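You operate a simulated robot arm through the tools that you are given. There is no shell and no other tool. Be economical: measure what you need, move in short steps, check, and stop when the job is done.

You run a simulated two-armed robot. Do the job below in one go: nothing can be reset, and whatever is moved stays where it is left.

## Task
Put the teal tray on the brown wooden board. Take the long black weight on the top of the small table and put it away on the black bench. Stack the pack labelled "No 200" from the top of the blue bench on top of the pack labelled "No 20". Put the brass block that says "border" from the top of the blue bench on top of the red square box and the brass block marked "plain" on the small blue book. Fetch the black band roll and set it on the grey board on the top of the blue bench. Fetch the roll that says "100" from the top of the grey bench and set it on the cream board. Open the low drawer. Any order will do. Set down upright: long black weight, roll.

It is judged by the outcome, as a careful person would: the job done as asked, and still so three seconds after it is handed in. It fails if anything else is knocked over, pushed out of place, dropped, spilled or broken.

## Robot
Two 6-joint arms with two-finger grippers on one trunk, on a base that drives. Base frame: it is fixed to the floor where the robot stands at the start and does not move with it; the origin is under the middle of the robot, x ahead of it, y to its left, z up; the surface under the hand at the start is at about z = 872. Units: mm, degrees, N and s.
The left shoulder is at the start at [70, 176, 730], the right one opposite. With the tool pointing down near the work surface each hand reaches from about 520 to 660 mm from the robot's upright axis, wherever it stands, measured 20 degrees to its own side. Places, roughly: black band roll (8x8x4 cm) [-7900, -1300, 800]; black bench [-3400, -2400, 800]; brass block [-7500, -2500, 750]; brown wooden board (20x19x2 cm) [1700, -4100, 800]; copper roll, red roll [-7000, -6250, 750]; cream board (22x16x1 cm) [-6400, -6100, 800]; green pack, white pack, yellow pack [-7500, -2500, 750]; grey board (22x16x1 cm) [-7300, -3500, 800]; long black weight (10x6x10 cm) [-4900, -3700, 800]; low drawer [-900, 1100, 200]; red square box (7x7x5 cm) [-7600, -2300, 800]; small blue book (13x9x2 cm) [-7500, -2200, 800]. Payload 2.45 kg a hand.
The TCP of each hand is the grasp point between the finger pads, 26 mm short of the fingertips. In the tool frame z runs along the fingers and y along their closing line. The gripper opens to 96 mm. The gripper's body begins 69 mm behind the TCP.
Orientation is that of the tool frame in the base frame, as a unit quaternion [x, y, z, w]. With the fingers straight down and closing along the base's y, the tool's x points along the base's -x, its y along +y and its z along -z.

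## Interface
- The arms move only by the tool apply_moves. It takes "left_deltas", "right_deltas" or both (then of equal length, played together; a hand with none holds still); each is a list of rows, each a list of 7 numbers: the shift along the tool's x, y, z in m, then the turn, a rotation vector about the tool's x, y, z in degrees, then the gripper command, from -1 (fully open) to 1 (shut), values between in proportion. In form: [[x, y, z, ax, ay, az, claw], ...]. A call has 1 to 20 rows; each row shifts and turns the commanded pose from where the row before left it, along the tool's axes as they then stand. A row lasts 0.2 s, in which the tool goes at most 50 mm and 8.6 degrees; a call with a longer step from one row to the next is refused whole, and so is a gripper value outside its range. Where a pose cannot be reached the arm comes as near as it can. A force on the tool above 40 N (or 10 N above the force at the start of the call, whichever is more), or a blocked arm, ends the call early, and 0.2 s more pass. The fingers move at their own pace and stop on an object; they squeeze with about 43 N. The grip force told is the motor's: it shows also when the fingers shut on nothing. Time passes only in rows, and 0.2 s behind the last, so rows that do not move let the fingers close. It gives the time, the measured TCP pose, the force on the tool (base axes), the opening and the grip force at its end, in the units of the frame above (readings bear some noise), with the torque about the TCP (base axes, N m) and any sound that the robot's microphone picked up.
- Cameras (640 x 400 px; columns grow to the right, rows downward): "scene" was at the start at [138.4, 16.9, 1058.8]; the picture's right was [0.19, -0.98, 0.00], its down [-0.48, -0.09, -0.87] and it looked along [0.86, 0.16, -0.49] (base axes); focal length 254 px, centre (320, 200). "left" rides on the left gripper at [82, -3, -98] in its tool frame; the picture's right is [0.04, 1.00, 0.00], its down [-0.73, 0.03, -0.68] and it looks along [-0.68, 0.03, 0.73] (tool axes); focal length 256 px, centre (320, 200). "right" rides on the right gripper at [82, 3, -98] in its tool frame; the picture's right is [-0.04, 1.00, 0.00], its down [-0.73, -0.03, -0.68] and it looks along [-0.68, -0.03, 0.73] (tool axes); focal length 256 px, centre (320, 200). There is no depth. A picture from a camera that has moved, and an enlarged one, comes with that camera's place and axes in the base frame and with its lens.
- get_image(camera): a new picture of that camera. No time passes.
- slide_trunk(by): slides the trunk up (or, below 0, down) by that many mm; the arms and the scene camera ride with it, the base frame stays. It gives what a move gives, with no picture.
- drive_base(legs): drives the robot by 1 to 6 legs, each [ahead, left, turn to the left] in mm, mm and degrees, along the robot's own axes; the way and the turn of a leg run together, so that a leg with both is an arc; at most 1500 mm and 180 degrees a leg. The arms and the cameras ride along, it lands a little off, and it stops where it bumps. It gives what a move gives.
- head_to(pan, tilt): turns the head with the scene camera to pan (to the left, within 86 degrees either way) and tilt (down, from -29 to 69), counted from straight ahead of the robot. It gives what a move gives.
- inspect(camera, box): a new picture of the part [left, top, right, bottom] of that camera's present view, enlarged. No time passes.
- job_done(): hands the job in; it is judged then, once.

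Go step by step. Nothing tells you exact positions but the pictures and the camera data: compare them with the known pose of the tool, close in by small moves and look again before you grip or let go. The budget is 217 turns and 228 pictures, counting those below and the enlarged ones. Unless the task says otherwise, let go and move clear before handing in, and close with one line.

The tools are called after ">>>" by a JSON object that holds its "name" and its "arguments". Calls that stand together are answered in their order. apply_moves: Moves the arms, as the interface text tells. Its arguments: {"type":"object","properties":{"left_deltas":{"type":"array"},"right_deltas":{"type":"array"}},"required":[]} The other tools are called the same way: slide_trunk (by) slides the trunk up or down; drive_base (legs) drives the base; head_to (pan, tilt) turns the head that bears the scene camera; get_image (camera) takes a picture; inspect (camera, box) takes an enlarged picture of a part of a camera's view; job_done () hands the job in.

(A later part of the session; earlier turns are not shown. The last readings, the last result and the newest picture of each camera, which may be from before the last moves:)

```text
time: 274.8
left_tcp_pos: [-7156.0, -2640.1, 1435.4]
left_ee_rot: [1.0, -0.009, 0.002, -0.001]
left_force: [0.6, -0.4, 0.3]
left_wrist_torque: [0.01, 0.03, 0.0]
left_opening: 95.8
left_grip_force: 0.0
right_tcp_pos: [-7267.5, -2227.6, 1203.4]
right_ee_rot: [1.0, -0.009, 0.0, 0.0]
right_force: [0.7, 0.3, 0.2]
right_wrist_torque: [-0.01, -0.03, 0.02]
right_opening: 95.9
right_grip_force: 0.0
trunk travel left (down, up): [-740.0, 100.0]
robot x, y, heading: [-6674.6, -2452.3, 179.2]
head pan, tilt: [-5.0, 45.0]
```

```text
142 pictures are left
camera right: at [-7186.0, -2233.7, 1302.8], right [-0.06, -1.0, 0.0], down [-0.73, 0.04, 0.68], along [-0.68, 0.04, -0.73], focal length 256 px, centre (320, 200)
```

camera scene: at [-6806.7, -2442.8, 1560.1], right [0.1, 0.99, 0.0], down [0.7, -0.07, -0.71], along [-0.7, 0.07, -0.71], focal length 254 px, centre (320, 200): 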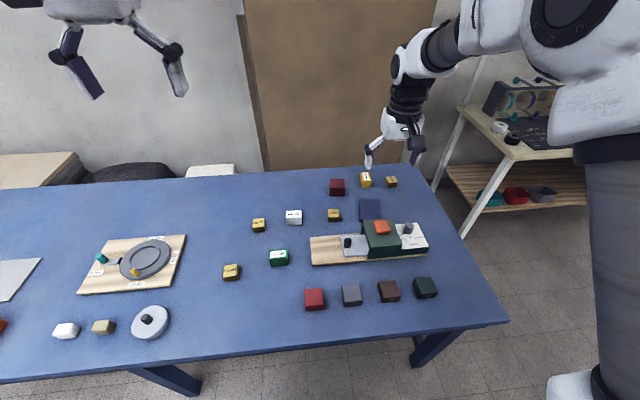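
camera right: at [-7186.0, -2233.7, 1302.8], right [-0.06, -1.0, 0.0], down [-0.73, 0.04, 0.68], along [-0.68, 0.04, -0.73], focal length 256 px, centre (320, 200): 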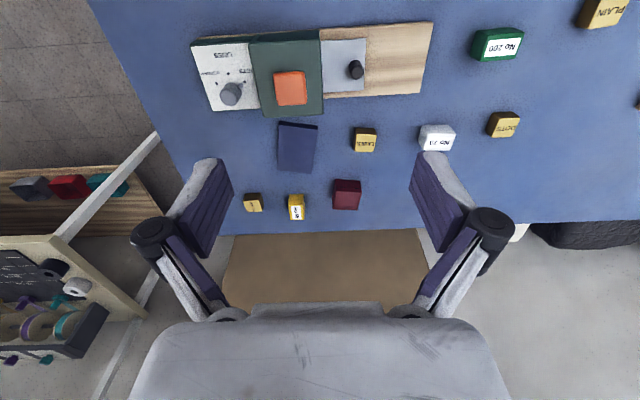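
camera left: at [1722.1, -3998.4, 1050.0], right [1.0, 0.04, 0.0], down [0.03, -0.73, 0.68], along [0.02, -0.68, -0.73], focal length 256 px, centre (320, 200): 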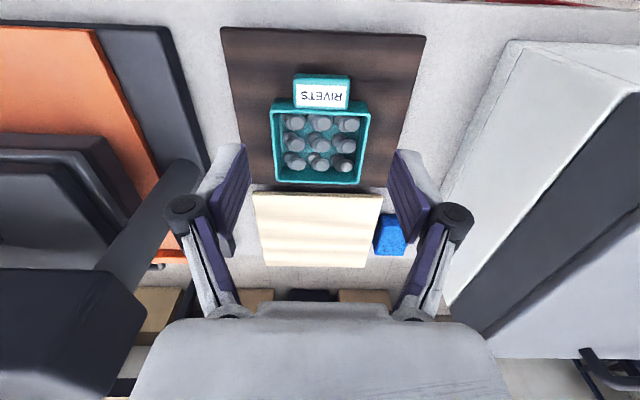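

Zoom to read labels.

>>> {"name": "inspect", "arguments": {"camera": "scene", "box": [320, 160, 420, 230]}}

>>> {"name": "inspect", "arguments": {"camera": "scene", "box": [215, 200, 345, 290]}}

>>> {"name": "inspect", "arguments": {"camera": "right", "box": [230, 170, 390, 220]}}

```text
5.71 times, centred on (370, 195) of scene
camera zoom: at [-6806.7, -2442.8, 1560.1], right [0.1, 0.99, 0.0], down [0.7, -0.07, -0.71], along [-0.7, 0.07, -0.71], focal length 1454 px, centre (34, 229)
```

zoom: 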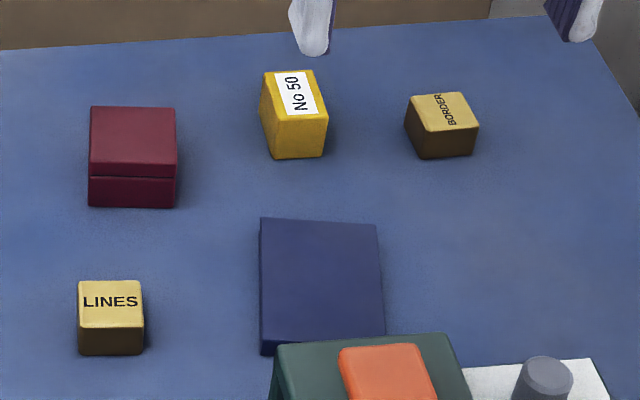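

```text
4.44 times, centred on (280, 245) of scene
camera zoom: at [-6806.7, -2442.8, 1560.1], right [0.1, 0.99, 0.0], down [0.7, -0.07, -0.71], along [-0.7, 0.07, -0.71], focal length 1131 px, centre (498, 0)
```

zoom: 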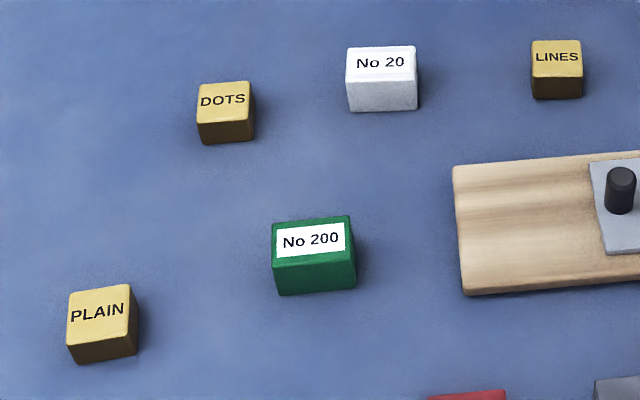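

```text
4.00 times, centred on (310, 195) of right
camera zoom: at [-7186.0, -2233.7, 1302.8], right [-0.06, -1.0, 0.0], down [-0.73, 0.04, 0.68], along [-0.68, 0.04, -0.73], focal length 1024 px, centre (360, 220)
```

zoom: 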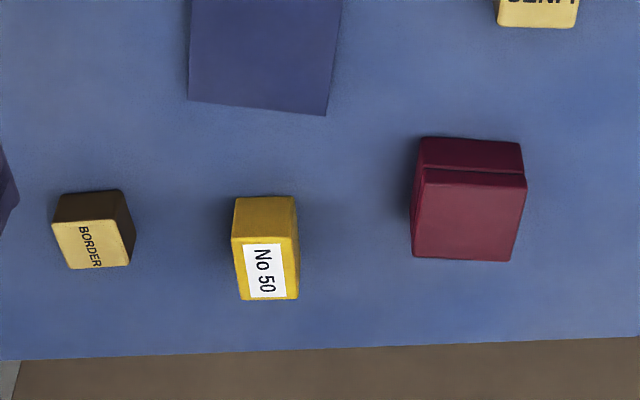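

All labels are read: BORDER (-7648,-2031), PLAIN (-7257,-2692), No 200 (-7305,-2538), No 20 (-7482,-2477), red box (-7624,-2286), blue book (-7494,-2167). I check downward how near the trunk is to the bench edge.

>>> {"name": "head_to", "arguments": {"pan": 0, "tilt": 69}}

>>> {"name": "get_image", "arguments": {"camera": "scene"}}

```text
time: 275.7
left_tcp_pos: [-7156.1, -2640.4, 1434.0]
left_ee_rot: [1.0, -0.008, 0.003, -0.002]
left_force: [0.3, 0.0, -0.4]
left_wrist_torque: [0.02, -0.03, 0.02]
left_opening: 96.0
left_grip_force: 0.1
right_tcp_pos: [-7268.1, -2227.2, 1203.8]
right_ee_rot: [1.0, -0.009, 0.0, 0.0]
right_force: [-0.5, -0.2, 0.0]
right_wrist_torque: [0.0, 0.0, 0.02]
right_opening: 96.0
right_grip_force: 0.0
trunk travel left (down, up): [-740.0, 100.0]
robot x, y, heading: [-6672.1, -2450.3, 179.3]
head pan, tilt: [0.0, 68.8]
```

```text
138 pictures are left
camera scene: at [-6782.2, -2450.4, 1531.2], right [0.02, 1.0, 0.0], down [0.93, -0.01, -0.36], along [-0.36, 0.01, -0.93], focal length 254 px, centre (320, 200)
```

scene: 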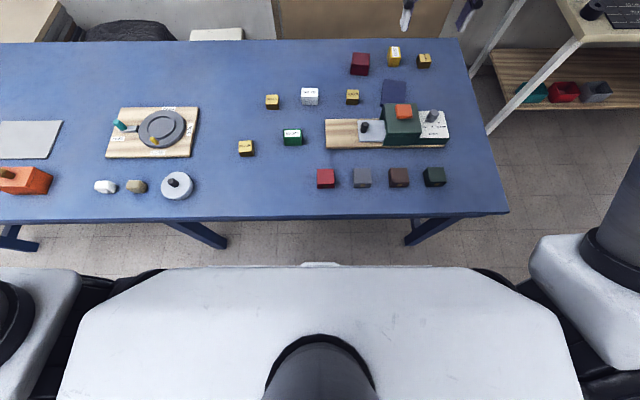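

Torso front is ~140 mm ahead of the axis. Plan: No 200 with the left hand from the front; I reposition, lower the trunk, and bring the left hand above the green pack.

>>> {"name": "drive_base", "arguments": {"legs": [[42, -112, 0.7]]}}

>>> {"name": "slide_trunk", "arguments": {"by": -200}}

>>> {"name": "apply_moves", "arguments": {"left_deltas": [[-0.0106, 0.001, 0.035, 0, 0, 0, -1], [-0.0106, 0.001, 0.035, 0, 0, 0, -1], [-0.0106, 0.001, 0.035, 0, 0, 0, -1], [-0.0106, 0.001, 0.035, 0, 0, 0, -1], [-0.0106, 0.001, 0.035, 0, 0, 0, -1], [-0.0106, 0.001, 0.035, 0, 0, 0, -1], [-0.0106, 0.001, 0.035, 0, 0, 0, -1], [-0.0106, 0.001, 0.035, 0, 0, 0, -1], [-0.0106, 0.001, 0.03, 0, 0, 0, -1], [-0.0106, 0.001, 0.02, 0, 0, 0, -1]]}}

>>> {"name": "get_image", "arguments": {"camera": "left"}}

```text
time: 276.9
left_tcp_pos: [-7193.9, -2537.8, 1434.1]
left_ee_rot: [1.0, 0.001, 0.002, -0.002]
left_force: [0.4, -0.7, 0.6]
left_wrist_torque: [-0.01, 0.02, -0.03]
left_opening: 96.0
left_grip_force: 0.0
right_tcp_pos: [-7311.4, -2126.6, 1203.5]
right_ee_rot: [1.0, 0.0, 0.0, -0.001]
right_force: [-0.8, 0.6, -0.3]
right_wrist_torque: [0.02, -0.04, 0.0]
right_opening: 95.8
right_grip_force: 0.1
trunk travel left (down, up): [-740.0, 100.0]
robot x, y, heading: [-6716.9, -2343.1, 180.0]
head pan, tilt: [0.0, 68.8]
```

```text
time: 279.1
left_tcp_pos: [-7194.6, -2536.4, 1234.9]
left_ee_rot: [1.0, 0.0, 0.002, -0.002]
left_force: [0.9, -0.3, 0.4]
left_wrist_torque: [0.04, 0.0, 0.0]
left_opening: 95.9
left_grip_force: 0.1
right_tcp_pos: [-7311.3, -2125.0, 1004.2]
right_ee_rot: [1.0, -0.001, -0.001, -0.001]
right_force: [0.7, 0.2, 0.6]
right_wrist_torque: [-0.01, -0.01, 0.0]
right_opening: 96.1
right_grip_force: 0.0
trunk travel left (down, up): [-540.0, 300.0]
robot x, y, heading: [-6715.8, -2340.5, 180.2]
head pan, tilt: [0.0, 68.8]
```

```text
time: 281.3
left_tcp_pos: [-7303.4, -2545.2, 905.5]
left_ee_rot: [1.0, 0.0, 0.002, -0.002]
left_force: [0.1, 0.0, 0.6]
left_wrist_torque: [-0.02, 0.02, -0.01]
left_opening: 96.0
left_grip_force: 0.1
right_tcp_pos: [-7312.0, -2124.9, 1003.9]
right_ee_rot: [1.0, 0.0, 0.0, 0.001]
right_force: [-0.5, -0.3, 0.6]
right_wrist_torque: [0.03, -0.03, 0.01]
right_opening: 95.8
right_grip_force: 0.2
trunk travel left (down, up): [-540.0, 300.0]
robot x, y, heading: [-6716.9, -2338.8, 180.1]
head pan, tilt: [0.0, 68.8]
```

```text
137 pictures are left
camera left: at [-7223.1, -2543.5, 1004.0], right [0.04, -1.0, 0.0], down [-0.74, -0.03, 0.68], along [-0.68, -0.02, -0.74], focal length 256 px, centre (320, 200)
```

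left: 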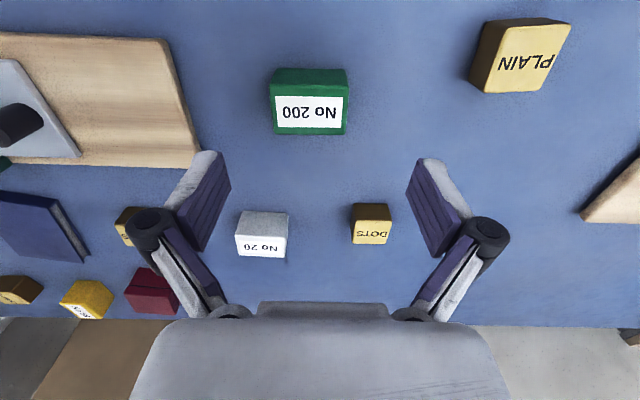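

Pack is centered ~9 mm to +y. I align and descend to TCP z≈812 and grip.

>>> {"name": "apply_moves", "arguments": {"left_deltas": [[-0.003, -0.009, 0.03, 0, 0, 0, -1], [0, 0, 0.03, 0, 0, 0, -1], [0, 0, 0.02, 0, 0, 0, -1], [0, 0, 0.012, 0, 0, 0, -1], [0, 0, 0, 0, 0, 0, -1]]}}

>>> {"name": "get_image", "arguments": {"camera": "left"}}

>>> {"name": "inspect", "arguments": {"camera": "scene", "box": [180, 60, 360, 200]}}

```text
time: 282.5
left_tcp_pos: [-7304.2, -2537.4, 812.8]
left_ee_rot: [1.0, 0.0, 0.002, -0.001]
left_force: [0.6, 0.5, -0.2]
left_wrist_torque: [-0.02, 0.02, 0.02]
left_opening: 96.1
left_grip_force: 0.1
right_tcp_pos: [-7310.9, -2125.6, 1002.8]
right_ee_rot: [1.0, 0.0, 0.001, 0.0]
right_force: [-0.3, -1.2, 0.7]
right_wrist_torque: [0.0, -0.01, 0.01]
right_opening: 96.0
right_grip_force: 0.1
trunk travel left (down, up): [-540.0, 300.0]
robot x, y, heading: [-6712.1, -2340.4, 180.0]
head pan, tilt: [0.0, 68.8]
```

```text
136 pictures are left
camera left: at [-7223.3, -2534.5, 911.7], right [0.04, -1.0, 0.0], down [-0.74, -0.03, 0.68], along [-0.68, -0.02, -0.74], focal length 256 px, centre (320, 200)
```

left: 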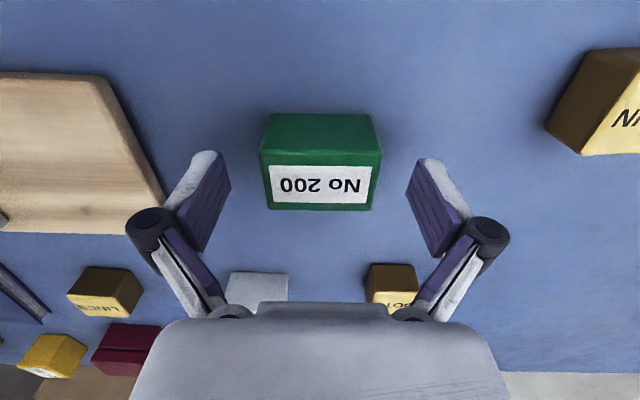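

```text
2.86 times, centred on (270, 130) of scene
camera zoom: at [-6822.8, -2340.9, 1331.2], right [0.0, 1.0, 0.0], down [0.93, 0.0, -0.36], along [-0.36, 0.0, -0.93], focal length 727 px, centre (463, 400)
```

zoom: 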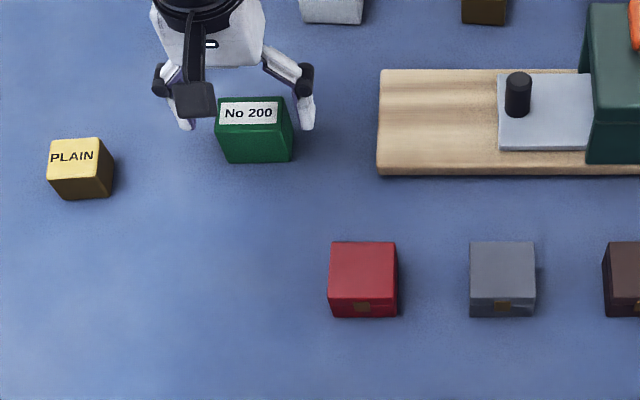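

Top of the pack is at z≈812, bench ≈770. I go down 10 mm more, grip, and lift.

>>> {"name": "apply_moves", "arguments": {"left_deltas": [[0, 0, 0.01, 0, 0, 0, -1], [0, 0, 0, 0, 0, 0, 1], [0, 0, 0, 0, 0, 0, 1], [0, 0, 0, 0, 0, 0, 1], [0, 0, -0.03, 0, 0, 0, 1], [0, 0, -0.04, 0, 0, 0, 1], [0, 0, -0.04, 0, 0, 0, 1], [0, 0, 0, 0, 0, 0, 1]]}}

>>> {"name": "get_image", "arguments": {"camera": "left"}}

```text
time: 284.3
left_tcp_pos: [-7304.1, -2533.4, 907.9]
left_ee_rot: [1.0, 0.0, 0.003, -0.002]
left_force: [-0.3, 0.3, -1.3]
left_wrist_torque: [0.0, 0.01, 0.01]
left_opening: 61.0
left_grip_force: 42.7
right_tcp_pos: [-7312.3, -2125.7, 1004.8]
right_ee_rot: [1.0, -0.001, 0.0, 0.0]
right_force: [0.2, -0.4, -0.6]
right_wrist_torque: [0.0, -0.01, -0.01]
right_opening: 95.9
right_grip_force: 0.0
trunk travel left (down, up): [-540.0, 300.0]
robot x, y, heading: [-6716.9, -2338.1, 180.1]
head pan, tilt: [0.0, 68.8]
```

```text
134 pictures are left
camera left: at [-7223.4, -2530.9, 1008.1], right [0.04, -1.0, 0.0], down [-0.74, -0.03, 0.68], along [-0.67, -0.02, -0.74], focal length 256 px, centre (320, 200)
```

left: 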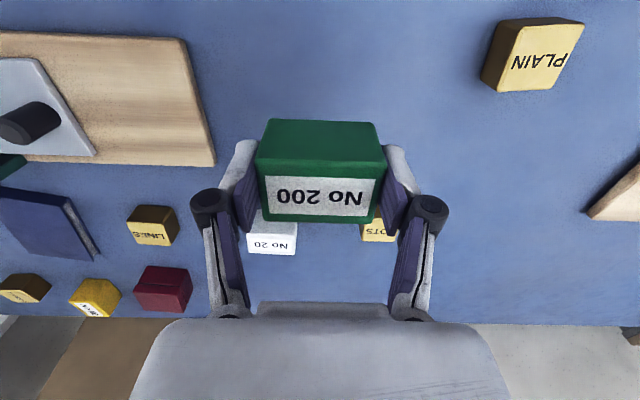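

No 200 is held. No 20's top centre is about (-7480,-2479). I drive forward 120 and right 54, then check.

>>> {"name": "drive_base", "arguments": {"legs": [[120, -54, 0]]}}

>>> {"name": "apply_moves", "arguments": {"left_deltas": [[-0.02, 0, 0, 0, 0, 0, 1], [-0.02, 0, 0, 0, 0, 0, 1], [0, 0, 0, 0, 0, 0, 1]]}}

>>> {"name": "get_image", "arguments": {"camera": "left"}}

>>> {"name": "get_image", "arguments": {"camera": "scene"}}

```text
time: 285.6
left_tcp_pos: [-7427.7, -2475.1, 910.0]
left_ee_rot: [1.0, -0.001, 0.001, -0.001]
left_force: [0.2, 0.2, -0.2]
left_wrist_torque: [-0.03, 0.01, 0.0]
left_opening: 60.9
left_grip_force: 42.9
right_tcp_pos: [-7435.3, -2067.3, 1004.3]
right_ee_rot: [1.0, -0.003, 0.0, 0.0]
right_force: [0.1, 0.3, 0.0]
right_wrist_torque: [-0.04, -0.04, -0.03]
right_opening: 95.7
right_grip_force: 0.1
trunk travel left (down, up): [-540.0, 300.0]
robot x, y, heading: [-6839.0, -2282.1, 179.8]
head pan, tilt: [0.0, 68.8]
```

```text
time: 286.4
left_tcp_pos: [-7468.8, -2474.0, 910.6]
left_ee_rot: [1.0, -0.002, 0.002, -0.003]
left_force: [0.6, -0.1, 0.7]
left_wrist_torque: [-0.01, 0.03, -0.04]
left_opening: 60.8
left_grip_force: 42.9
right_tcp_pos: [-7435.6, -2066.2, 1006.4]
right_ee_rot: [1.0, -0.002, -0.001, 0.0]
right_force: [0.5, -0.7, 0.8]
right_wrist_torque: [0.02, 0.01, 0.0]
right_opening: 96.0
right_grip_force: 0.0
trunk travel left (down, up): [-540.0, 300.0]
robot x, y, heading: [-6840.8, -2283.7, 179.8]
head pan, tilt: [0.0, 68.8]
```

```text
133 pictures are left
camera left: at [-7387.7, -2472.0, 1008.7], right [0.04, -1.0, 0.0], down [-0.74, -0.03, 0.68], along [-0.68, -0.02, -0.74], focal length 256 px, centre (320, 200)
```

left: 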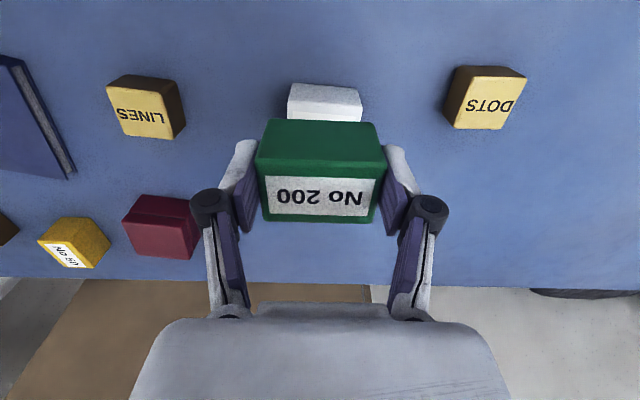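

```text
132 pictures are left
camera scene: at [-6946.5, -2284.0, 1331.2], right [0.0, 1.0, 0.0], down [0.93, 0.0, -0.36], along [-0.36, 0.0, -0.93], focal length 254 px, centre (320, 200)
```

scene: 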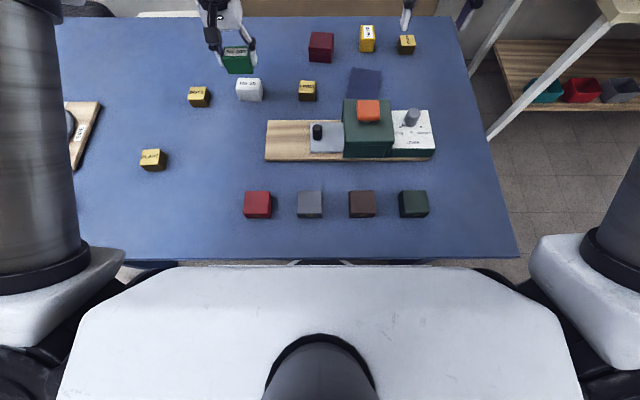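

Zoom in to fix No 20's centre relative to the held pack.

>>> {"name": "inspect", "arguments": {"camera": "scene", "box": [200, 30, 300, 110]}}

>>> {"name": "inspect", "arguments": {"camera": "left", "box": [230, 60, 410, 240]}}

```text
5.00 times, centred on (250, 70) of scene
camera zoom: at [-6946.5, -2284.0, 1331.2], right [0.0, 1.0, 0.0], down [0.93, 0.0, -0.36], along [-0.36, 0.0, -0.93], focal length 1272 px, centre (670, 850)
```

zoom: 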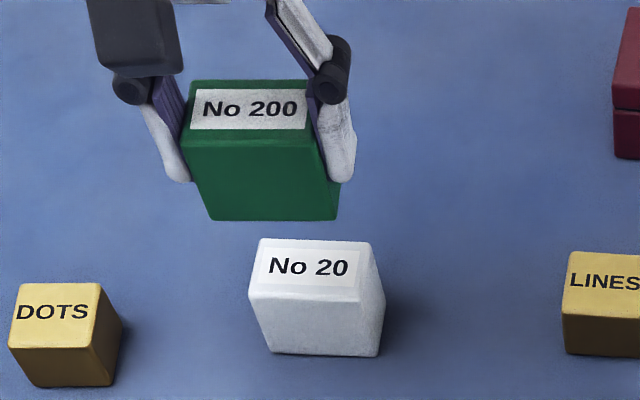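

```text
2.22 times, centred on (320, 150) of left
camera zoom: at [-7387.7, -2472.0, 1008.7], right [0.04, -1.0, 0.0], down [-0.74, -0.03, 0.68], along [-0.68, -0.02, -0.74], focal length 569 px, centre (320, 311)
```

zoom: 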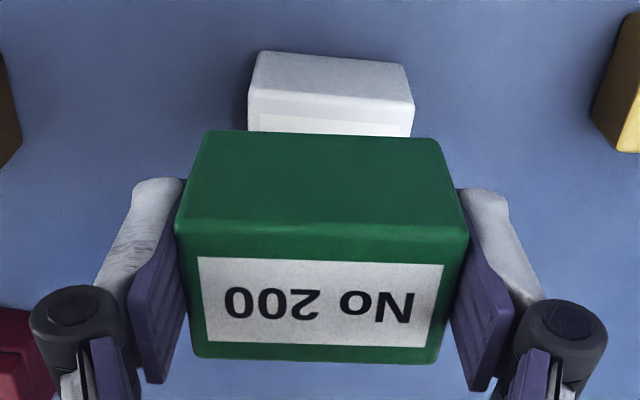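

No 20's centre is ≈(-7483,-2477), yawed ~5°. I align the held pack and lower to just above.

>>> {"name": "apply_moves", "arguments": {"left_deltas": [[-0.0135, 0.003, 0, 0, 0, 5, 1], [0, 0, 0.025, 0, 0, 0, 1], [0, 0, 0.022, 0, 0, 0, 1], [0, 0, 0.008, 0, 0, 0, 1], [0, 0, 0, 0, 0, 0, 1]]}}

>>> {"name": "get_image", "arguments": {"camera": "left"}}

>>> {"name": "inspect", "arguments": {"camera": "scene", "box": [200, 30, 300, 110]}}

```text
time: 287.6
left_tcp_pos: [-7481.6, -2476.3, 852.4]
left_ee_rot: [0.999, -0.045, 0.001, -0.001]
left_force: [0.8, 0.2, -1.2]
left_wrist_torque: [0.01, -0.01, -0.01]
left_opening: 60.9
left_grip_force: 43.3
right_tcp_pos: [-7436.1, -2066.5, 1003.8]
right_ee_rot: [1.0, -0.003, 0.0, 0.0]
right_force: [0.5, 0.6, 0.1]
right_wrist_torque: [-0.02, -0.01, 0.02]
right_opening: 95.9
right_grip_force: 0.1
trunk travel left (down, up): [-540.0, 300.0]
robot x, y, heading: [-6837.8, -2283.0, 179.8]
head pan, tilt: [0.0, 68.8]
```

```text
129 pictures are left
camera left: at [-7400.4, -2482.6, 952.6], right [-0.05, -1.0, 0.0], down [-0.74, 0.04, 0.68], along [-0.67, 0.04, -0.74], focal length 256 px, centre (320, 200)
```

left: 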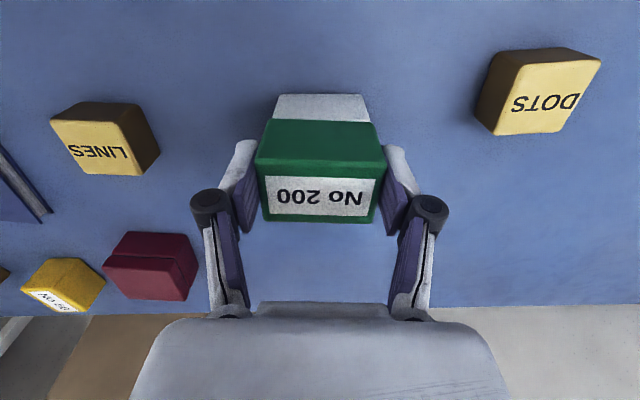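

```text
5.00 times, centred on (250, 70) of scene
camera zoom: at [-6947.4, -2283.9, 1331.1], right [0.0, 1.0, 0.0], down [0.93, 0.0, -0.36], along [-0.36, 0.0, -0.93], focal length 1272 px, centre (670, 850)
```

zoom: 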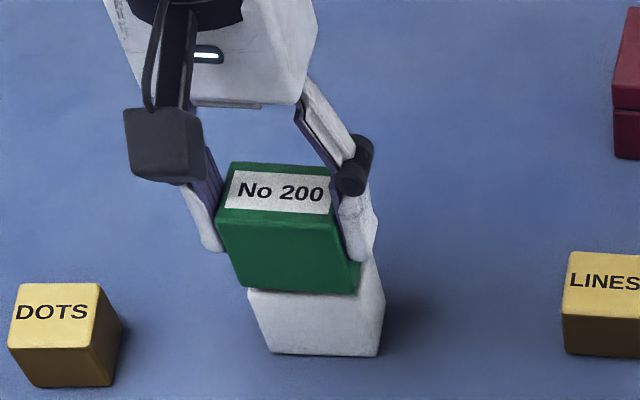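

Aligned. Lower to contact.

>>> {"name": "apply_moves", "arguments": {"left_deltas": [[0, 0, 0.004, 0, 0, 0, 1], [0, 0, 0.003, 0, 0, 0, 1], [0, 0, 0.002, 0, 0, 0, 1], [0, 0, 0, 0, 0, 0, 1]]}}

>>> {"name": "inspect", "arguments": {"camera": "scene", "box": [200, 30, 300, 110]}}

```text
time: 288.6
left_tcp_pos: [-7481.8, -2478.1, 846.5]
left_ee_rot: [0.999, -0.045, 0.0, -0.001]
left_force: [-2.0, 0.2, 12.8]
left_wrist_torque: [-0.03, 0.12, 0.03]
left_opening: 61.1
left_grip_force: 42.7
right_tcp_pos: [-7433.3, -2066.5, 1005.0]
right_ee_rot: [1.0, -0.002, -0.001, 0.001]
right_force: [-0.3, -0.8, 0.4]
right_wrist_torque: [0.01, -0.01, 0.0]
right_opening: 95.9
right_grip_force: 0.1
trunk travel left (down, up): [-540.0, 300.0]
robot x, y, heading: [-6838.6, -2285.1, 179.8]
head pan, tilt: [0.0, 68.8]
```

```text
5.00 times, centred on (250, 70) of scene
camera zoom: at [-6946.0, -2283.3, 1331.5], right [0.0, 1.0, 0.0], down [0.93, 0.0, -0.36], along [-0.36, 0.0, -0.93], focal length 1272 px, centre (670, 850)
```

zoom: 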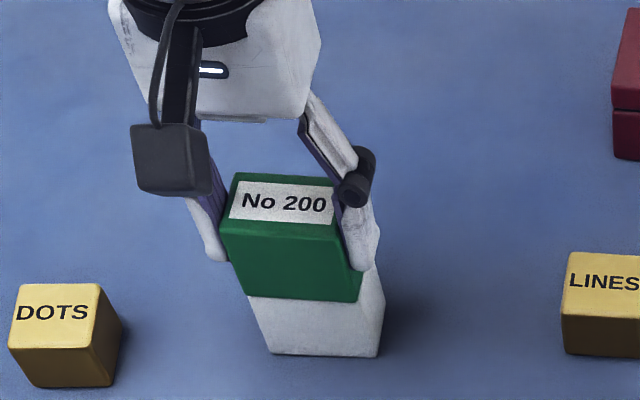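

Contact. Release and rise.

>>> {"name": "apply_moves", "arguments": {"left_deltas": [[0, 0, -0.002, 0, 0, 0, 0.2], [0, 0, 0, 0, 0, 0, -0.4], [0, 0, 0, 0, 0, 0, -0.7], [0, 0, -0.02, 0, 0, 0, -0.7], [0, 0, -0.04, 0, 0, 0, -0.7], [0, 0, -0.05, 0, 0, 0, -0.7], [0, 0, -0.05, 0, 0, -5, -0.7]]}}

>>> {"name": "get_image", "arguments": {"camera": "left"}}

>>> {"name": "inspect", "arguments": {"camera": "scene", "box": [200, 30, 300, 110]}}

```text
time: 290.2
left_tcp_pos: [-7484.8, -2478.1, 1008.0]
left_ee_rot: [1.0, 0.0, 0.002, -0.002]
left_force: [-0.3, 0.1, 0.4]
left_wrist_torque: [-0.01, 0.04, -0.01]
left_opening: 81.5
left_grip_force: 0.1
right_tcp_pos: [-7435.3, -2066.6, 1004.9]
right_ee_rot: [1.0, -0.003, -0.001, 0.001]
right_force: [-0.3, -0.5, -0.7]
right_wrist_torque: [-0.02, -0.03, 0.05]
right_opening: 95.9
right_grip_force: 0.1
trunk travel left (down, up): [-540.0, 300.0]
robot x, y, heading: [-6838.3, -2283.8, 179.6]
head pan, tilt: [0.0, 68.8]
```

```text
126 pictures are left
camera left: at [-7404.4, -2476.6, 1107.0], right [0.04, -1.0, 0.0], down [-0.74, -0.03, 0.68], along [-0.68, -0.02, -0.74], focal length 256 px, centre (320, 200)
```

left: 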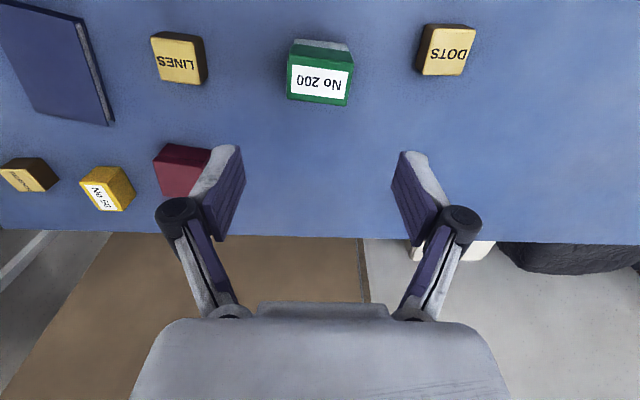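

```text
5.00 times, centred on (250, 70) of scene
camera zoom: at [-6946.5, -2283.9, 1331.2], right [0.0, 1.0, 0.0], down [0.93, 0.0, -0.36], along [-0.36, 0.0, -0.93], focal length 1272 px, centre (670, 850)
```

zoom: 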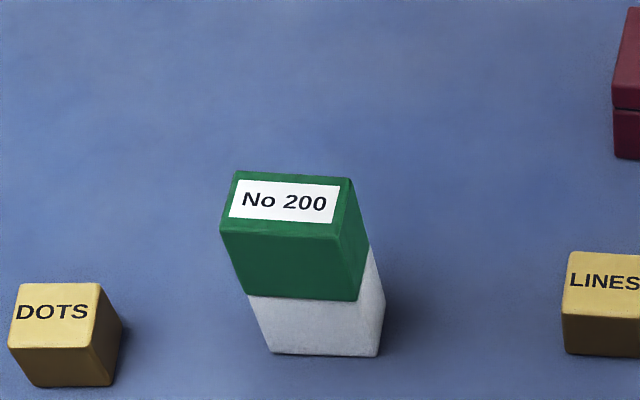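

Stacked squarely. Next the PLAIN block with the right hand: back off, shift left 618.

>>> {"name": "drive_base", "arguments": {"legs": [[-176, 0, 0], [0, 618, 0]]}}

>>> {"name": "apply_moves", "arguments": {"right_deltas": [[0, 0, 0.03, 0, 0, 0, -1], [0, 0, 0.03, 0, 0, 0, -1], [0, 0, 0.03, 0, 0, 0, -1], [0, 0, 0, 0, 0, 0, -1]]}}

>>> {"name": "get_image", "arguments": {"camera": "right"}}

```text
time: 294.9
left_tcp_pos: [-7301.2, -3119.2, 1006.6]
left_ee_rot: [1.0, 0.003, 0.004, -0.002]
left_force: [-0.3, -0.5, 0.2]
left_wrist_torque: [0.04, 0.04, 0.03]
left_opening: 81.7
left_grip_force: 0.1
right_tcp_pos: [-7256.3, -2706.3, 1003.4]
right_ee_rot: [1.0, 0.003, 0.0, 0.001]
right_force: [0.2, 0.0, 0.1]
right_wrist_torque: [0.02, 0.01, -0.01]
right_opening: 96.1
right_grip_force: 0.0
trunk travel left (down, up): [-540.0, 300.0]
robot x, y, heading: [-6658.2, -2914.6, -179.7]
head pan, tilt: [0.0, 68.8]
```

```text
time: 295.9
left_tcp_pos: [-7300.2, -3118.5, 1007.3]
left_ee_rot: [1.0, 0.005, 0.002, -0.002]
left_force: [0.0, -0.1, 1.0]
left_wrist_torque: [0.02, 0.01, 0.0]
left_opening: 81.4
left_grip_force: 0.1
right_tcp_pos: [-7255.3, -2706.1, 915.1]
right_ee_rot: [1.0, 0.003, 0.0, 0.0]
right_force: [-0.2, -0.3, -0.2]
right_wrist_torque: [-0.02, -0.01, -0.01]
right_opening: 96.3
right_grip_force: 0.0
trunk travel left (down, up): [-540.0, 300.0]
robot x, y, heading: [-6657.1, -2914.0, -179.6]
head pan, tilt: [0.0, 68.8]
```

```text
124 pictures are left
camera right: at [-7173.9, -2711.5, 1013.2], right [-0.03, -1.0, 0.0], down [-0.73, 0.02, 0.68], along [-0.68, 0.02, -0.73], focal length 256 px, centre (320, 200)
```

right: 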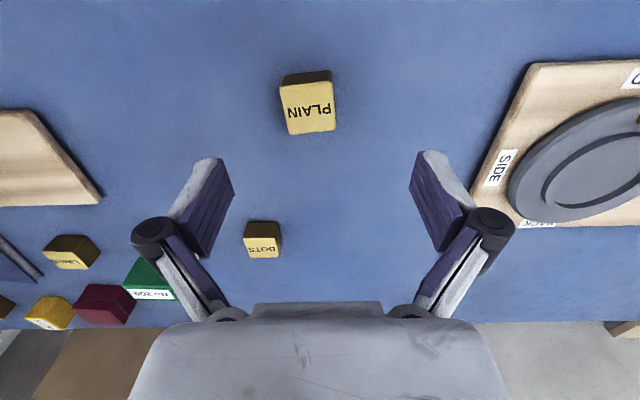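

PLAIN is at (-7262,-2700), turned ~5°. Align and descend, then grip.

>>> {"name": "apply_moves", "arguments": {"right_deltas": [[-0.0065, -0.0055, 0.03, 0, 0, -5, -1], [0, 0, 0.03, 0, 0, 0, -1], [0, 0, 0.03, 0, 0, 0, -1], [0, 0, 0.015, 0, 0, 0, -1], [0, 0, 0, 0, 0, 0, -1]]}}

>>> {"name": "get_image", "arguments": {"camera": "right"}}

```text
time: 297.1
left_tcp_pos: [-7301.0, -3118.9, 1007.0]
left_ee_rot: [1.0, 0.004, 0.001, -0.002]
left_force: [0.0, 0.6, 0.1]
left_wrist_torque: [-0.03, -0.04, -0.01]
left_opening: 81.5
left_grip_force: 0.1
right_tcp_pos: [-7261.8, -2699.8, 809.0]
right_ee_rot: [0.999, 0.047, 0.0, 0.0]
right_force: [-0.8, 0.4, 0.5]
right_wrist_torque: [-0.01, 0.02, -0.01]
right_opening: 96.0
right_grip_force: 0.1
trunk travel left (down, up): [-540.0, 300.0]
robot x, y, heading: [-6658.5, -2914.1, -179.3]
head pan, tilt: [0.0, 68.8]
```

```text
123 pictures are left
camera right: at [-7180.2, -2696.8, 907.1], right [0.05, -1.0, 0.0], down [-0.73, -0.04, 0.68], along [-0.68, -0.04, -0.73], focal length 256 px, centre (320, 200)
```

right: 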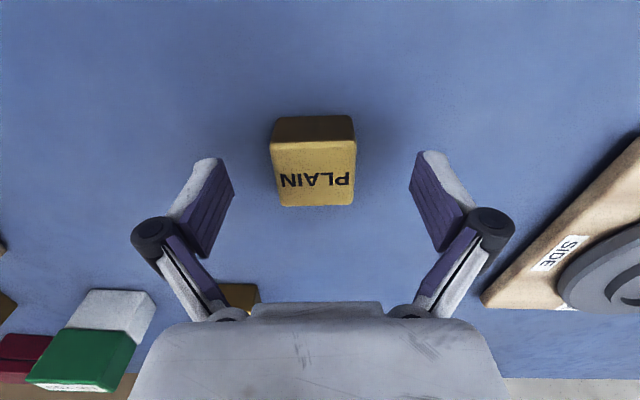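

Block top ≈798. Down 8 mm more, grip, lift.

>>> {"name": "apply_moves", "arguments": {"right_deltas": [[0, -0.003, 0.008, 0, 0, 0, -1], [0, 0, 0, 0, 0, 0, 1], [0, 0, 0, 0, 0, 0, 1], [0, 0, 0, 0, 0, 0, 1], [0, 0, -0.03, 0, 0, 0, 1], [0, 0, -0.04, 0, 0, 0, 1], [0, 0, -0.04, 0, 0, 0, 1], [0, 0, -0.04, 0, 0, 5, 1]]}}

>>> {"name": "drive_base", "arguments": {"legs": [[0, -565, 0]]}}

>>> {"name": "get_image", "arguments": {"camera": "right"}}

>>> {"name": "get_image", "arguments": {"camera": "scene"}}

```text
time: 298.9
left_tcp_pos: [-7300.6, -3118.5, 1008.1]
left_ee_rot: [1.0, 0.003, 0.001, -0.002]
left_force: [0.8, -0.7, 1.1]
left_wrist_torque: [0.02, -0.02, -0.02]
left_opening: 81.7
left_grip_force: 0.0
right_tcp_pos: [-7260.7, -2698.9, 950.2]
right_ee_rot: [1.0, 0.003, 0.0, -0.001]
right_force: [0.4, -0.5, -5.3]
right_wrist_torque: [0.02, -0.04, 0.0]
right_opening: 45.4
right_grip_force: 42.8
trunk travel left (down, up): [-540.0, 300.0]
robot x, y, heading: [-6655.2, -2915.8, -179.5]
head pan, tilt: [0.0, 68.8]
```

```text
time: 302.1
left_tcp_pos: [-7306.1, -2553.2, 1005.8]
left_ee_rot: [1.0, 0.004, 0.003, -0.001]
left_force: [-0.5, 0.7, 0.0]
left_wrist_torque: [0.0, -0.01, 0.01]
left_opening: 81.7
left_grip_force: 0.1
right_tcp_pos: [-7267.0, -2132.2, 948.7]
right_ee_rot: [1.0, 0.003, 0.001, 0.001]
right_force: [0.1, 0.2, -5.4]
right_wrist_torque: [0.0, 0.01, 0.0]
right_opening: 45.7
right_grip_force: 42.9
trunk travel left (down, up): [-540.0, 300.0]
robot x, y, heading: [-6663.7, -2350.0, -179.1]
head pan, tilt: [0.0, 68.8]
```

```text
122 pictures are left
camera right: at [-7185.4, -2136.9, 1047.8], right [-0.03, -1.0, 0.0], down [-0.73, 0.02, 0.68], along [-0.68, 0.02, -0.73], focal length 256 px, centre (320, 200)
```

right: 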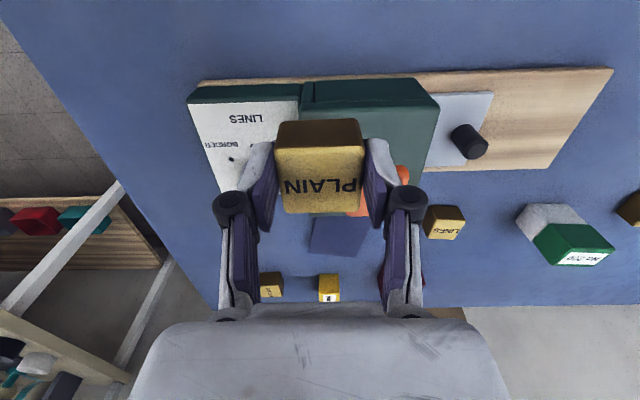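

```text
121 pictures are left
camera scene: at [-6771.1, -2351.3, 1331.1], right [-0.01, 1.0, 0.0], down [0.93, 0.01, -0.36], along [-0.36, 0.0, -0.93], focal length 254 px, centre (320, 200)
```

scene: 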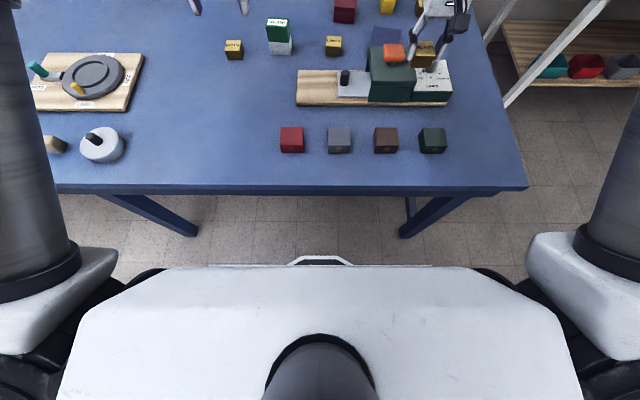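

PLAIN held. I raise a bit for clearance over the device and move forward over the blue book.

>>> {"name": "slide_trunk", "arguments": {"by": 60}}

>>> {"name": "drive_base", "arguments": {"legs": [[175, 30, -0.8]]}}

>>> {"name": "get_image", "arguments": {"camera": "right"}}

>>> {"name": "get_image", "arguments": {"camera": "scene"}}

```text
time: 303.1
left_tcp_pos: [-7307.2, -2553.3, 1066.4]
left_ee_rot: [1.0, 0.005, 0.003, -0.002]
left_force: [-0.3, 0.5, -0.1]
left_wrist_torque: [0.01, 0.04, 0.0]
left_opening: 81.8
left_grip_force: 0.1
right_tcp_pos: [-7268.4, -2131.5, 1009.0]
right_ee_rot: [1.0, 0.004, 0.001, 0.0]
right_force: [-1.3, 0.3, -5.2]
right_wrist_torque: [-0.02, 0.0, 0.02]
right_opening: 45.7
right_grip_force: 43.0
trunk travel left (down, up): [-600.0, 240.0]
robot x, y, heading: [-6665.8, -2349.4, -179.4]
head pan, tilt: [0.0, 68.8]
```

```text
time: 304.6
left_tcp_pos: [-7484.2, -2576.5, 1067.3]
left_ee_rot: [1.0, -0.002, 0.001, -0.002]
left_force: [0.8, 0.1, 0.2]
left_wrist_torque: [0.0, 0.0, 0.0]
left_opening: 81.7
left_grip_force: 0.0
right_tcp_pos: [-7439.2, -2157.5, 1010.1]
right_ee_rot: [1.0, -0.001, 0.0, 0.0]
right_force: [0.1, 0.3, -5.0]
right_wrist_torque: [-0.03, -0.03, -0.03]
right_opening: 45.7
right_grip_force: 42.7
trunk travel left (down, up): [-600.0, 240.0]
robot x, y, heading: [-6837.3, -2378.9, 180.0]
head pan, tilt: [0.0, 68.8]
```

```text
120 pictures are left
camera right: at [-7357.5, -2162.4, 1108.2], right [-0.04, -1.0, 0.0], down [-0.73, 0.03, 0.68], along [-0.68, 0.03, -0.73], focal length 256 px, centre (320, 200)
```

right: 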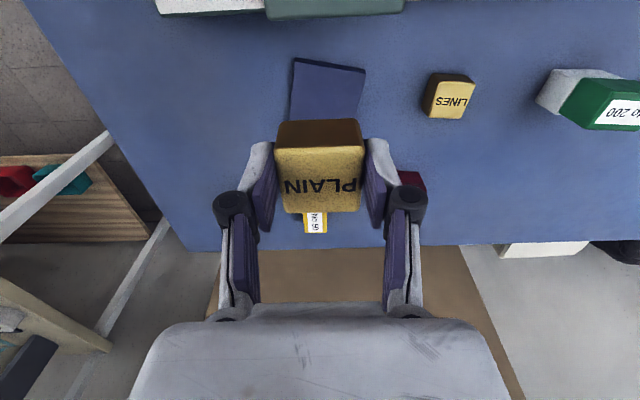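

```text
119 pictures are left
camera scene: at [-6945.5, -2381.5, 1391.2], right [0.0, 1.0, 0.0], down [0.93, 0.0, -0.36], along [-0.36, 0.0, -0.93], focal length 254 px, centre (320, 200)
```

scene: 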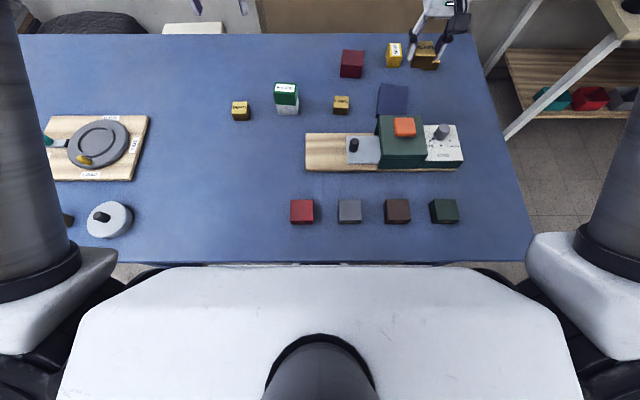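

Book centre ≈(-7508,-2164), top ≈790. I lower the trunk 110, then extend 53 mm and lower with the arm.

>>> {"name": "slide_trunk", "arguments": {"by": -110}}

>>> {"name": "apply_moves", "arguments": {"right_deltas": [[-0.02, 0.003, 0.0, 0, 0, 0, 1], [-0.02, 0.003, 0.0, 0, 0, 0, 1], [-0.014, 0, 0.02, 0, 0, 0, 1], [0, 0, 0.025, 0, 0, 0, 1], [0, 0, 0.015, 0, 0, 0, 1], [0, 0, 0, 0, 0, 0, 1]]}}

>>> {"name": "inspect", "arguments": {"camera": "scene", "box": [330, 20, 450, 120]}}

>>> {"name": "get_image", "arguments": {"camera": "right"}}

```text
time: 306.0
left_tcp_pos: [-7483.0, -2576.7, 956.5]
left_ee_rot: [1.0, -0.001, 0.003, -0.002]
left_force: [0.4, -0.2, 1.2]
left_wrist_torque: [0.02, 0.02, -0.04]
left_opening: 81.7
left_grip_force: 0.0
right_tcp_pos: [-7439.0, -2157.2, 900.6]
right_ee_rot: [1.0, -0.002, 0.002, 0.0]
right_force: [0.4, 0.2, -4.9]
right_wrist_torque: [-0.02, -0.02, 0.0]
right_opening: 45.6
right_grip_force: 42.9
trunk travel left (down, up): [-490.0, 350.0]
robot x, y, heading: [-6837.8, -2382.4, 179.9]
head pan, tilt: [0.0, 68.8]
```

```text
time: 307.4
left_tcp_pos: [-7483.9, -2576.8, 957.5]
left_ee_rot: [1.0, 0.0, 0.003, -0.001]
left_force: [0.3, -0.3, 0.1]
left_wrist_torque: [0.01, -0.01, 0.01]
left_opening: 81.5
left_grip_force: 0.2
right_tcp_pos: [-7494.5, -2163.8, 836.3]
right_ee_rot: [1.0, -0.002, 0.001, 0.001]
right_force: [-0.2, 0.0, -4.9]
right_wrist_torque: [0.03, -0.05, 0.01]
right_opening: 45.7
right_grip_force: 43.1
trunk travel left (down, up): [-490.0, 350.0]
robot x, y, heading: [-6836.4, -2381.4, 179.7]
head pan, tilt: [0.0, 68.8]
```

```text
4.00 times, centred on (390, 70) of scene
camera zoom: at [-6946.0, -2381.6, 1281.1], right [0.0, 1.0, 0.0], down [0.93, 0.0, -0.36], along [-0.36, 0.0, -0.93], focal length 1018 px, centre (40, 720)
```

zoom: 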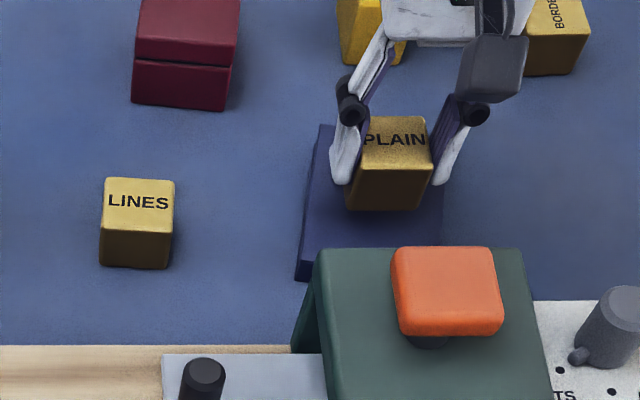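

```text
117 pictures are left
camera right: at [-7413.3, -2169.2, 935.2], right [-0.04, -1.0, 0.0], down [-0.73, 0.03, 0.68], along [-0.68, 0.03, -0.73], focal length 256 px, centre (320, 200)
```

right: 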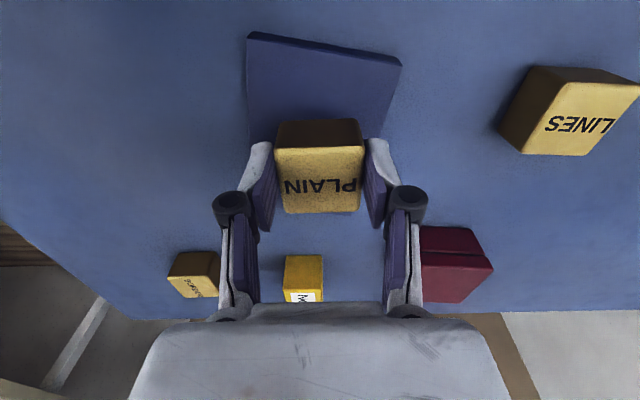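

Centred over the book. Lower to contact.

>>> {"name": "apply_moves", "arguments": {"right_deltas": [[0, 0, 0.006, 0, 0, 0, 1], [0, 0, 0.004, 0, 0, 0, 1], [0, 0, 0.003, 0, 0, 0, 1], [0, 0, 0.002, 0, 0, 0, 1], [0, 0, 0, 0, 0, 0, 1]]}}

>>> {"name": "inspect", "arguments": {"camera": "scene", "box": [330, 20, 450, 120]}}

```text
time: 308.6
left_tcp_pos: [-7484.4, -2576.2, 958.0]
left_ee_rot: [1.0, -0.001, 0.002, -0.002]
left_force: [-0.1, 0.0, -0.1]
left_wrist_torque: [0.01, 0.01, 0.0]
left_opening: 81.7
left_grip_force: 0.0
right_tcp_pos: [-7493.9, -2163.0, 822.4]
right_ee_rot: [1.0, -0.001, 0.001, 0.0]
right_force: [-0.3, 0.0, -5.7]
right_wrist_torque: [-0.02, -0.02, 0.03]
right_opening: 45.6
right_grip_force: 42.8
trunk travel left (down, up): [-490.0, 350.0]
robot x, y, heading: [-6839.8, -2383.7, 180.1]
head pan, tilt: [0.0, 68.8]
```

```text
4.00 times, centred on (390, 70) of scene
camera zoom: at [-6946.0, -2381.6, 1281.1], right [0.0, 1.0, 0.0], down [0.93, 0.0, -0.36], along [-0.36, 0.0, -0.93], focal length 1018 px, centre (40, 720)
```

zoom: 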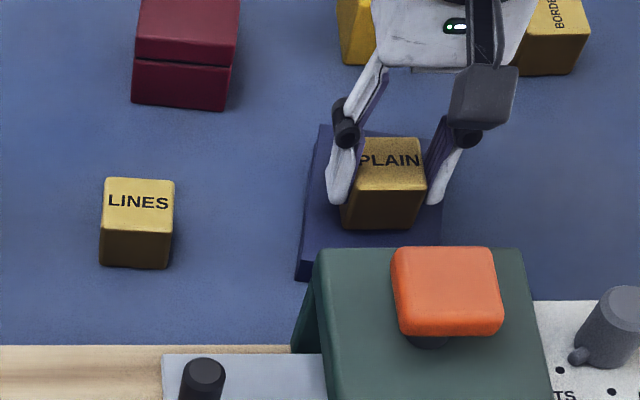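

>>> {"name": "apply_moves", "arguments": {"right_deltas": [[0, 0, 0.002, 0, 0, 0, 1], [0, 0, 0.002, 0, 0, 0, 1], [0, 0, 0.002, 0, 0, 0, 1], [0, 0, 0, 0, 0, 0, 1]]}}

```text
time: 309.6
left_tcp_pos: [-7482.4, -2576.8, 957.9]
left_ee_rot: [1.0, 0.0, 0.002, -0.002]
left_force: [0.6, 0.4, 0.4]
left_wrist_torque: [0.0, -0.01, -0.02]
left_opening: 81.5
left_grip_force: 0.1
right_tcp_pos: [-7494.2, -2162.7, 819.1]
right_ee_rot: [1.0, -0.001, 0.0, 0.0]
right_force: [-2.2, -0.8, 3.3]
right_wrist_torque: [-0.13, 0.34, 0.0]
right_opening: 45.4
right_grip_force: 42.8
trunk travel left (down, up): [-490.0, 350.0]
robot x, y, heading: [-6838.5, -2383.4, 179.8]
head pan, tilt: [0.0, 68.8]
```

Contact (force changed by 9 N). Release and rise.

>>> {"name": "apply_moves", "arguments": {"right_deltas": [[0, 0, -0.0005, 0, 0, 0, 0.3], [0, 0, 0, 0, 0, 0, -0.3], [0, 0, 0, 0, 0, 0, -0.5], [0, 0, -0.02, 0, 0, 0, -0.5], [0, 0, -0.04, 0, 0, 0, -0.5], [0, 0, -0.05, 0, 0, 0, -0.5], [0, 0, -0.05, 0, 0, 0, -0.5]]}}

>>> {"name": "inspect", "arguments": {"camera": "scene", "box": [300, 0, 480, 140]}}

>>> {"name": "get_image", "arguments": {"camera": "right"}}

```text
time: 311.2
left_tcp_pos: [-7481.9, -2577.7, 957.8]
left_ee_rot: [1.0, -0.001, 0.002, -0.002]
left_force: [-0.9, 0.4, 0.6]
left_wrist_torque: [-0.02, 0.03, -0.03]
left_opening: 81.7
left_grip_force: 0.1
right_tcp_pos: [-7493.1, -2165.9, 983.0]
right_ee_rot: [1.0, -0.002, 0.0, 0.0]
right_force: [0.5, 0.6, -0.1]
right_wrist_torque: [-0.05, 0.03, 0.01]
right_opening: 72.1
right_grip_force: 0.1
trunk travel left (down, up): [-490.0, 350.0]
robot x, y, heading: [-6836.5, -2379.5, 179.7]
head pan, tilt: [0.0, 68.8]
```

```text
2.86 times, centred on (390, 70) of scene
camera zoom: at [-6944.4, -2382.0, 1281.2], right [0.0, 1.0, 0.0], down [0.93, 0.0, -0.36], along [-0.36, 0.0, -0.93], focal length 727 px, centre (120, 571)
```

zoom: 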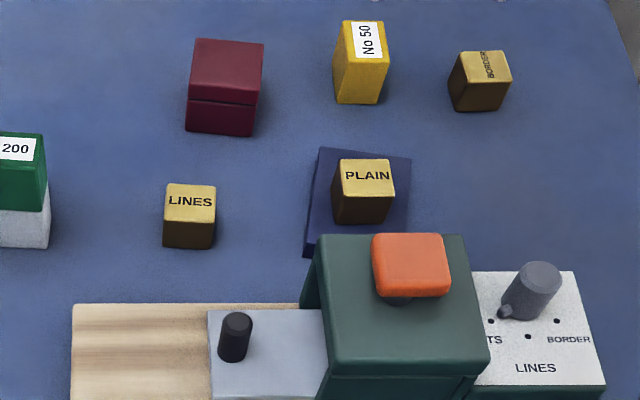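

```text
114 pictures are left
camera right: at [-7410.9, -2170.9, 1081.4], right [-0.04, -1.0, 0.0], down [-0.73, 0.03, 0.68], along [-0.68, 0.03, -0.73], focal length 256 px, centre (320, 200)
```

right: 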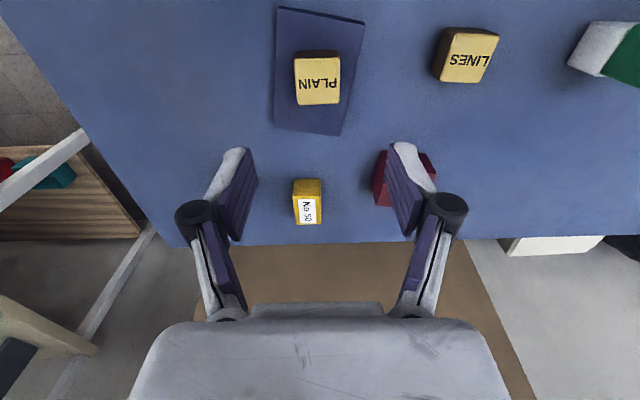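

PLAIN sits on the book. Now BORDER at ≈(-7661,-2029): I drive around to the bench's right end, facing -y.

>>> {"name": "drive_base", "arguments": {"legs": [[-300, 0, 0], [0, -1120, 0], [0, 0, 90], [0, -905, 0]]}}

>>> {"name": "head_to", "arguments": {"pan": -15, "tilt": 50}}

>>> {"name": "get_image", "arguments": {"camera": "scene"}}

>>> {"name": "get_image", "arguments": {"camera": "right"}}

```text
time: 326.9
left_tcp_pos: [-7234.6, -1884.3, 957.4]
left_ee_rot: [0.7, 0.714, 0.0, -0.003]
left_force: [0.2, -0.4, 0.4]
left_wrist_torque: [-0.02, -0.03, -0.02]
left_opening: 81.5
left_grip_force: 0.0
right_tcp_pos: [-7645.5, -1903.5, 982.1]
right_ee_rot: [0.701, 0.713, -0.001, 0.0]
right_force: [0.5, -0.7, -0.5]
right_wrist_torque: [-0.04, -0.01, 0.04]
right_opening: 72.1
right_grip_force: 0.2
trunk travel left (down, up): [-490.0, 350.0]
robot x, y, heading: [-7442.9, -1241.5, -89.1]
head pan, tilt: [0.0, 68.8]
```

```text
time: 327.7
left_tcp_pos: [-7235.8, -1885.2, 957.6]
left_ee_rot: [0.7, 0.714, -0.001, -0.003]
left_force: [-0.3, -0.3, -0.8]
left_wrist_torque: [0.01, -0.02, 0.0]
left_opening: 81.6
left_grip_force: 0.0
right_tcp_pos: [-7646.1, -1903.4, 982.3]
right_ee_rot: [0.701, 0.713, 0.0, -0.001]
right_force: [-0.5, -0.2, 0.5]
right_wrist_torque: [0.01, 0.03, 0.05]
right_opening: 71.7
right_grip_force: 0.0
trunk travel left (down, up): [-490.0, 350.0]
robot x, y, heading: [-7447.2, -1242.9, -88.8]
head pan, tilt: [-15.0, 50.0]
```

```text
113 pictures are left
camera scene: at [-7462.2, -1369.3, 1303.0], right [-0.97, 0.24, 0.0], down [0.18, 0.74, -0.64], along [-0.15, -0.62, -0.77], focal length 254 px, centre (320, 200)
```

scene: 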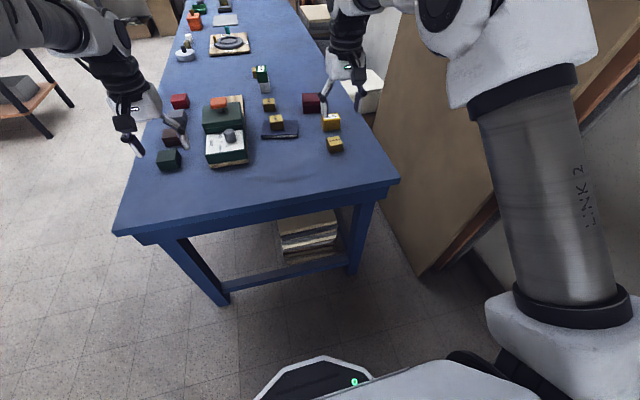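

```text
112 pictures are left
camera right: at [-7644.3, -1824.1, 1080.4], right [1.0, -0.02, 0.0], down [-0.02, -0.73, 0.68], along [-0.01, -0.68, -0.73], focal length 256 px, centre (320, 200)
```

right: 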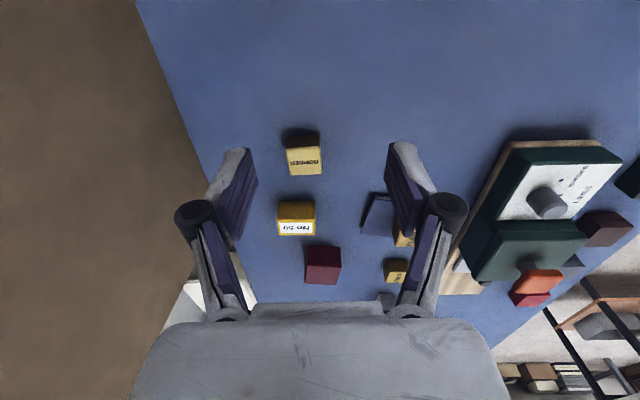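

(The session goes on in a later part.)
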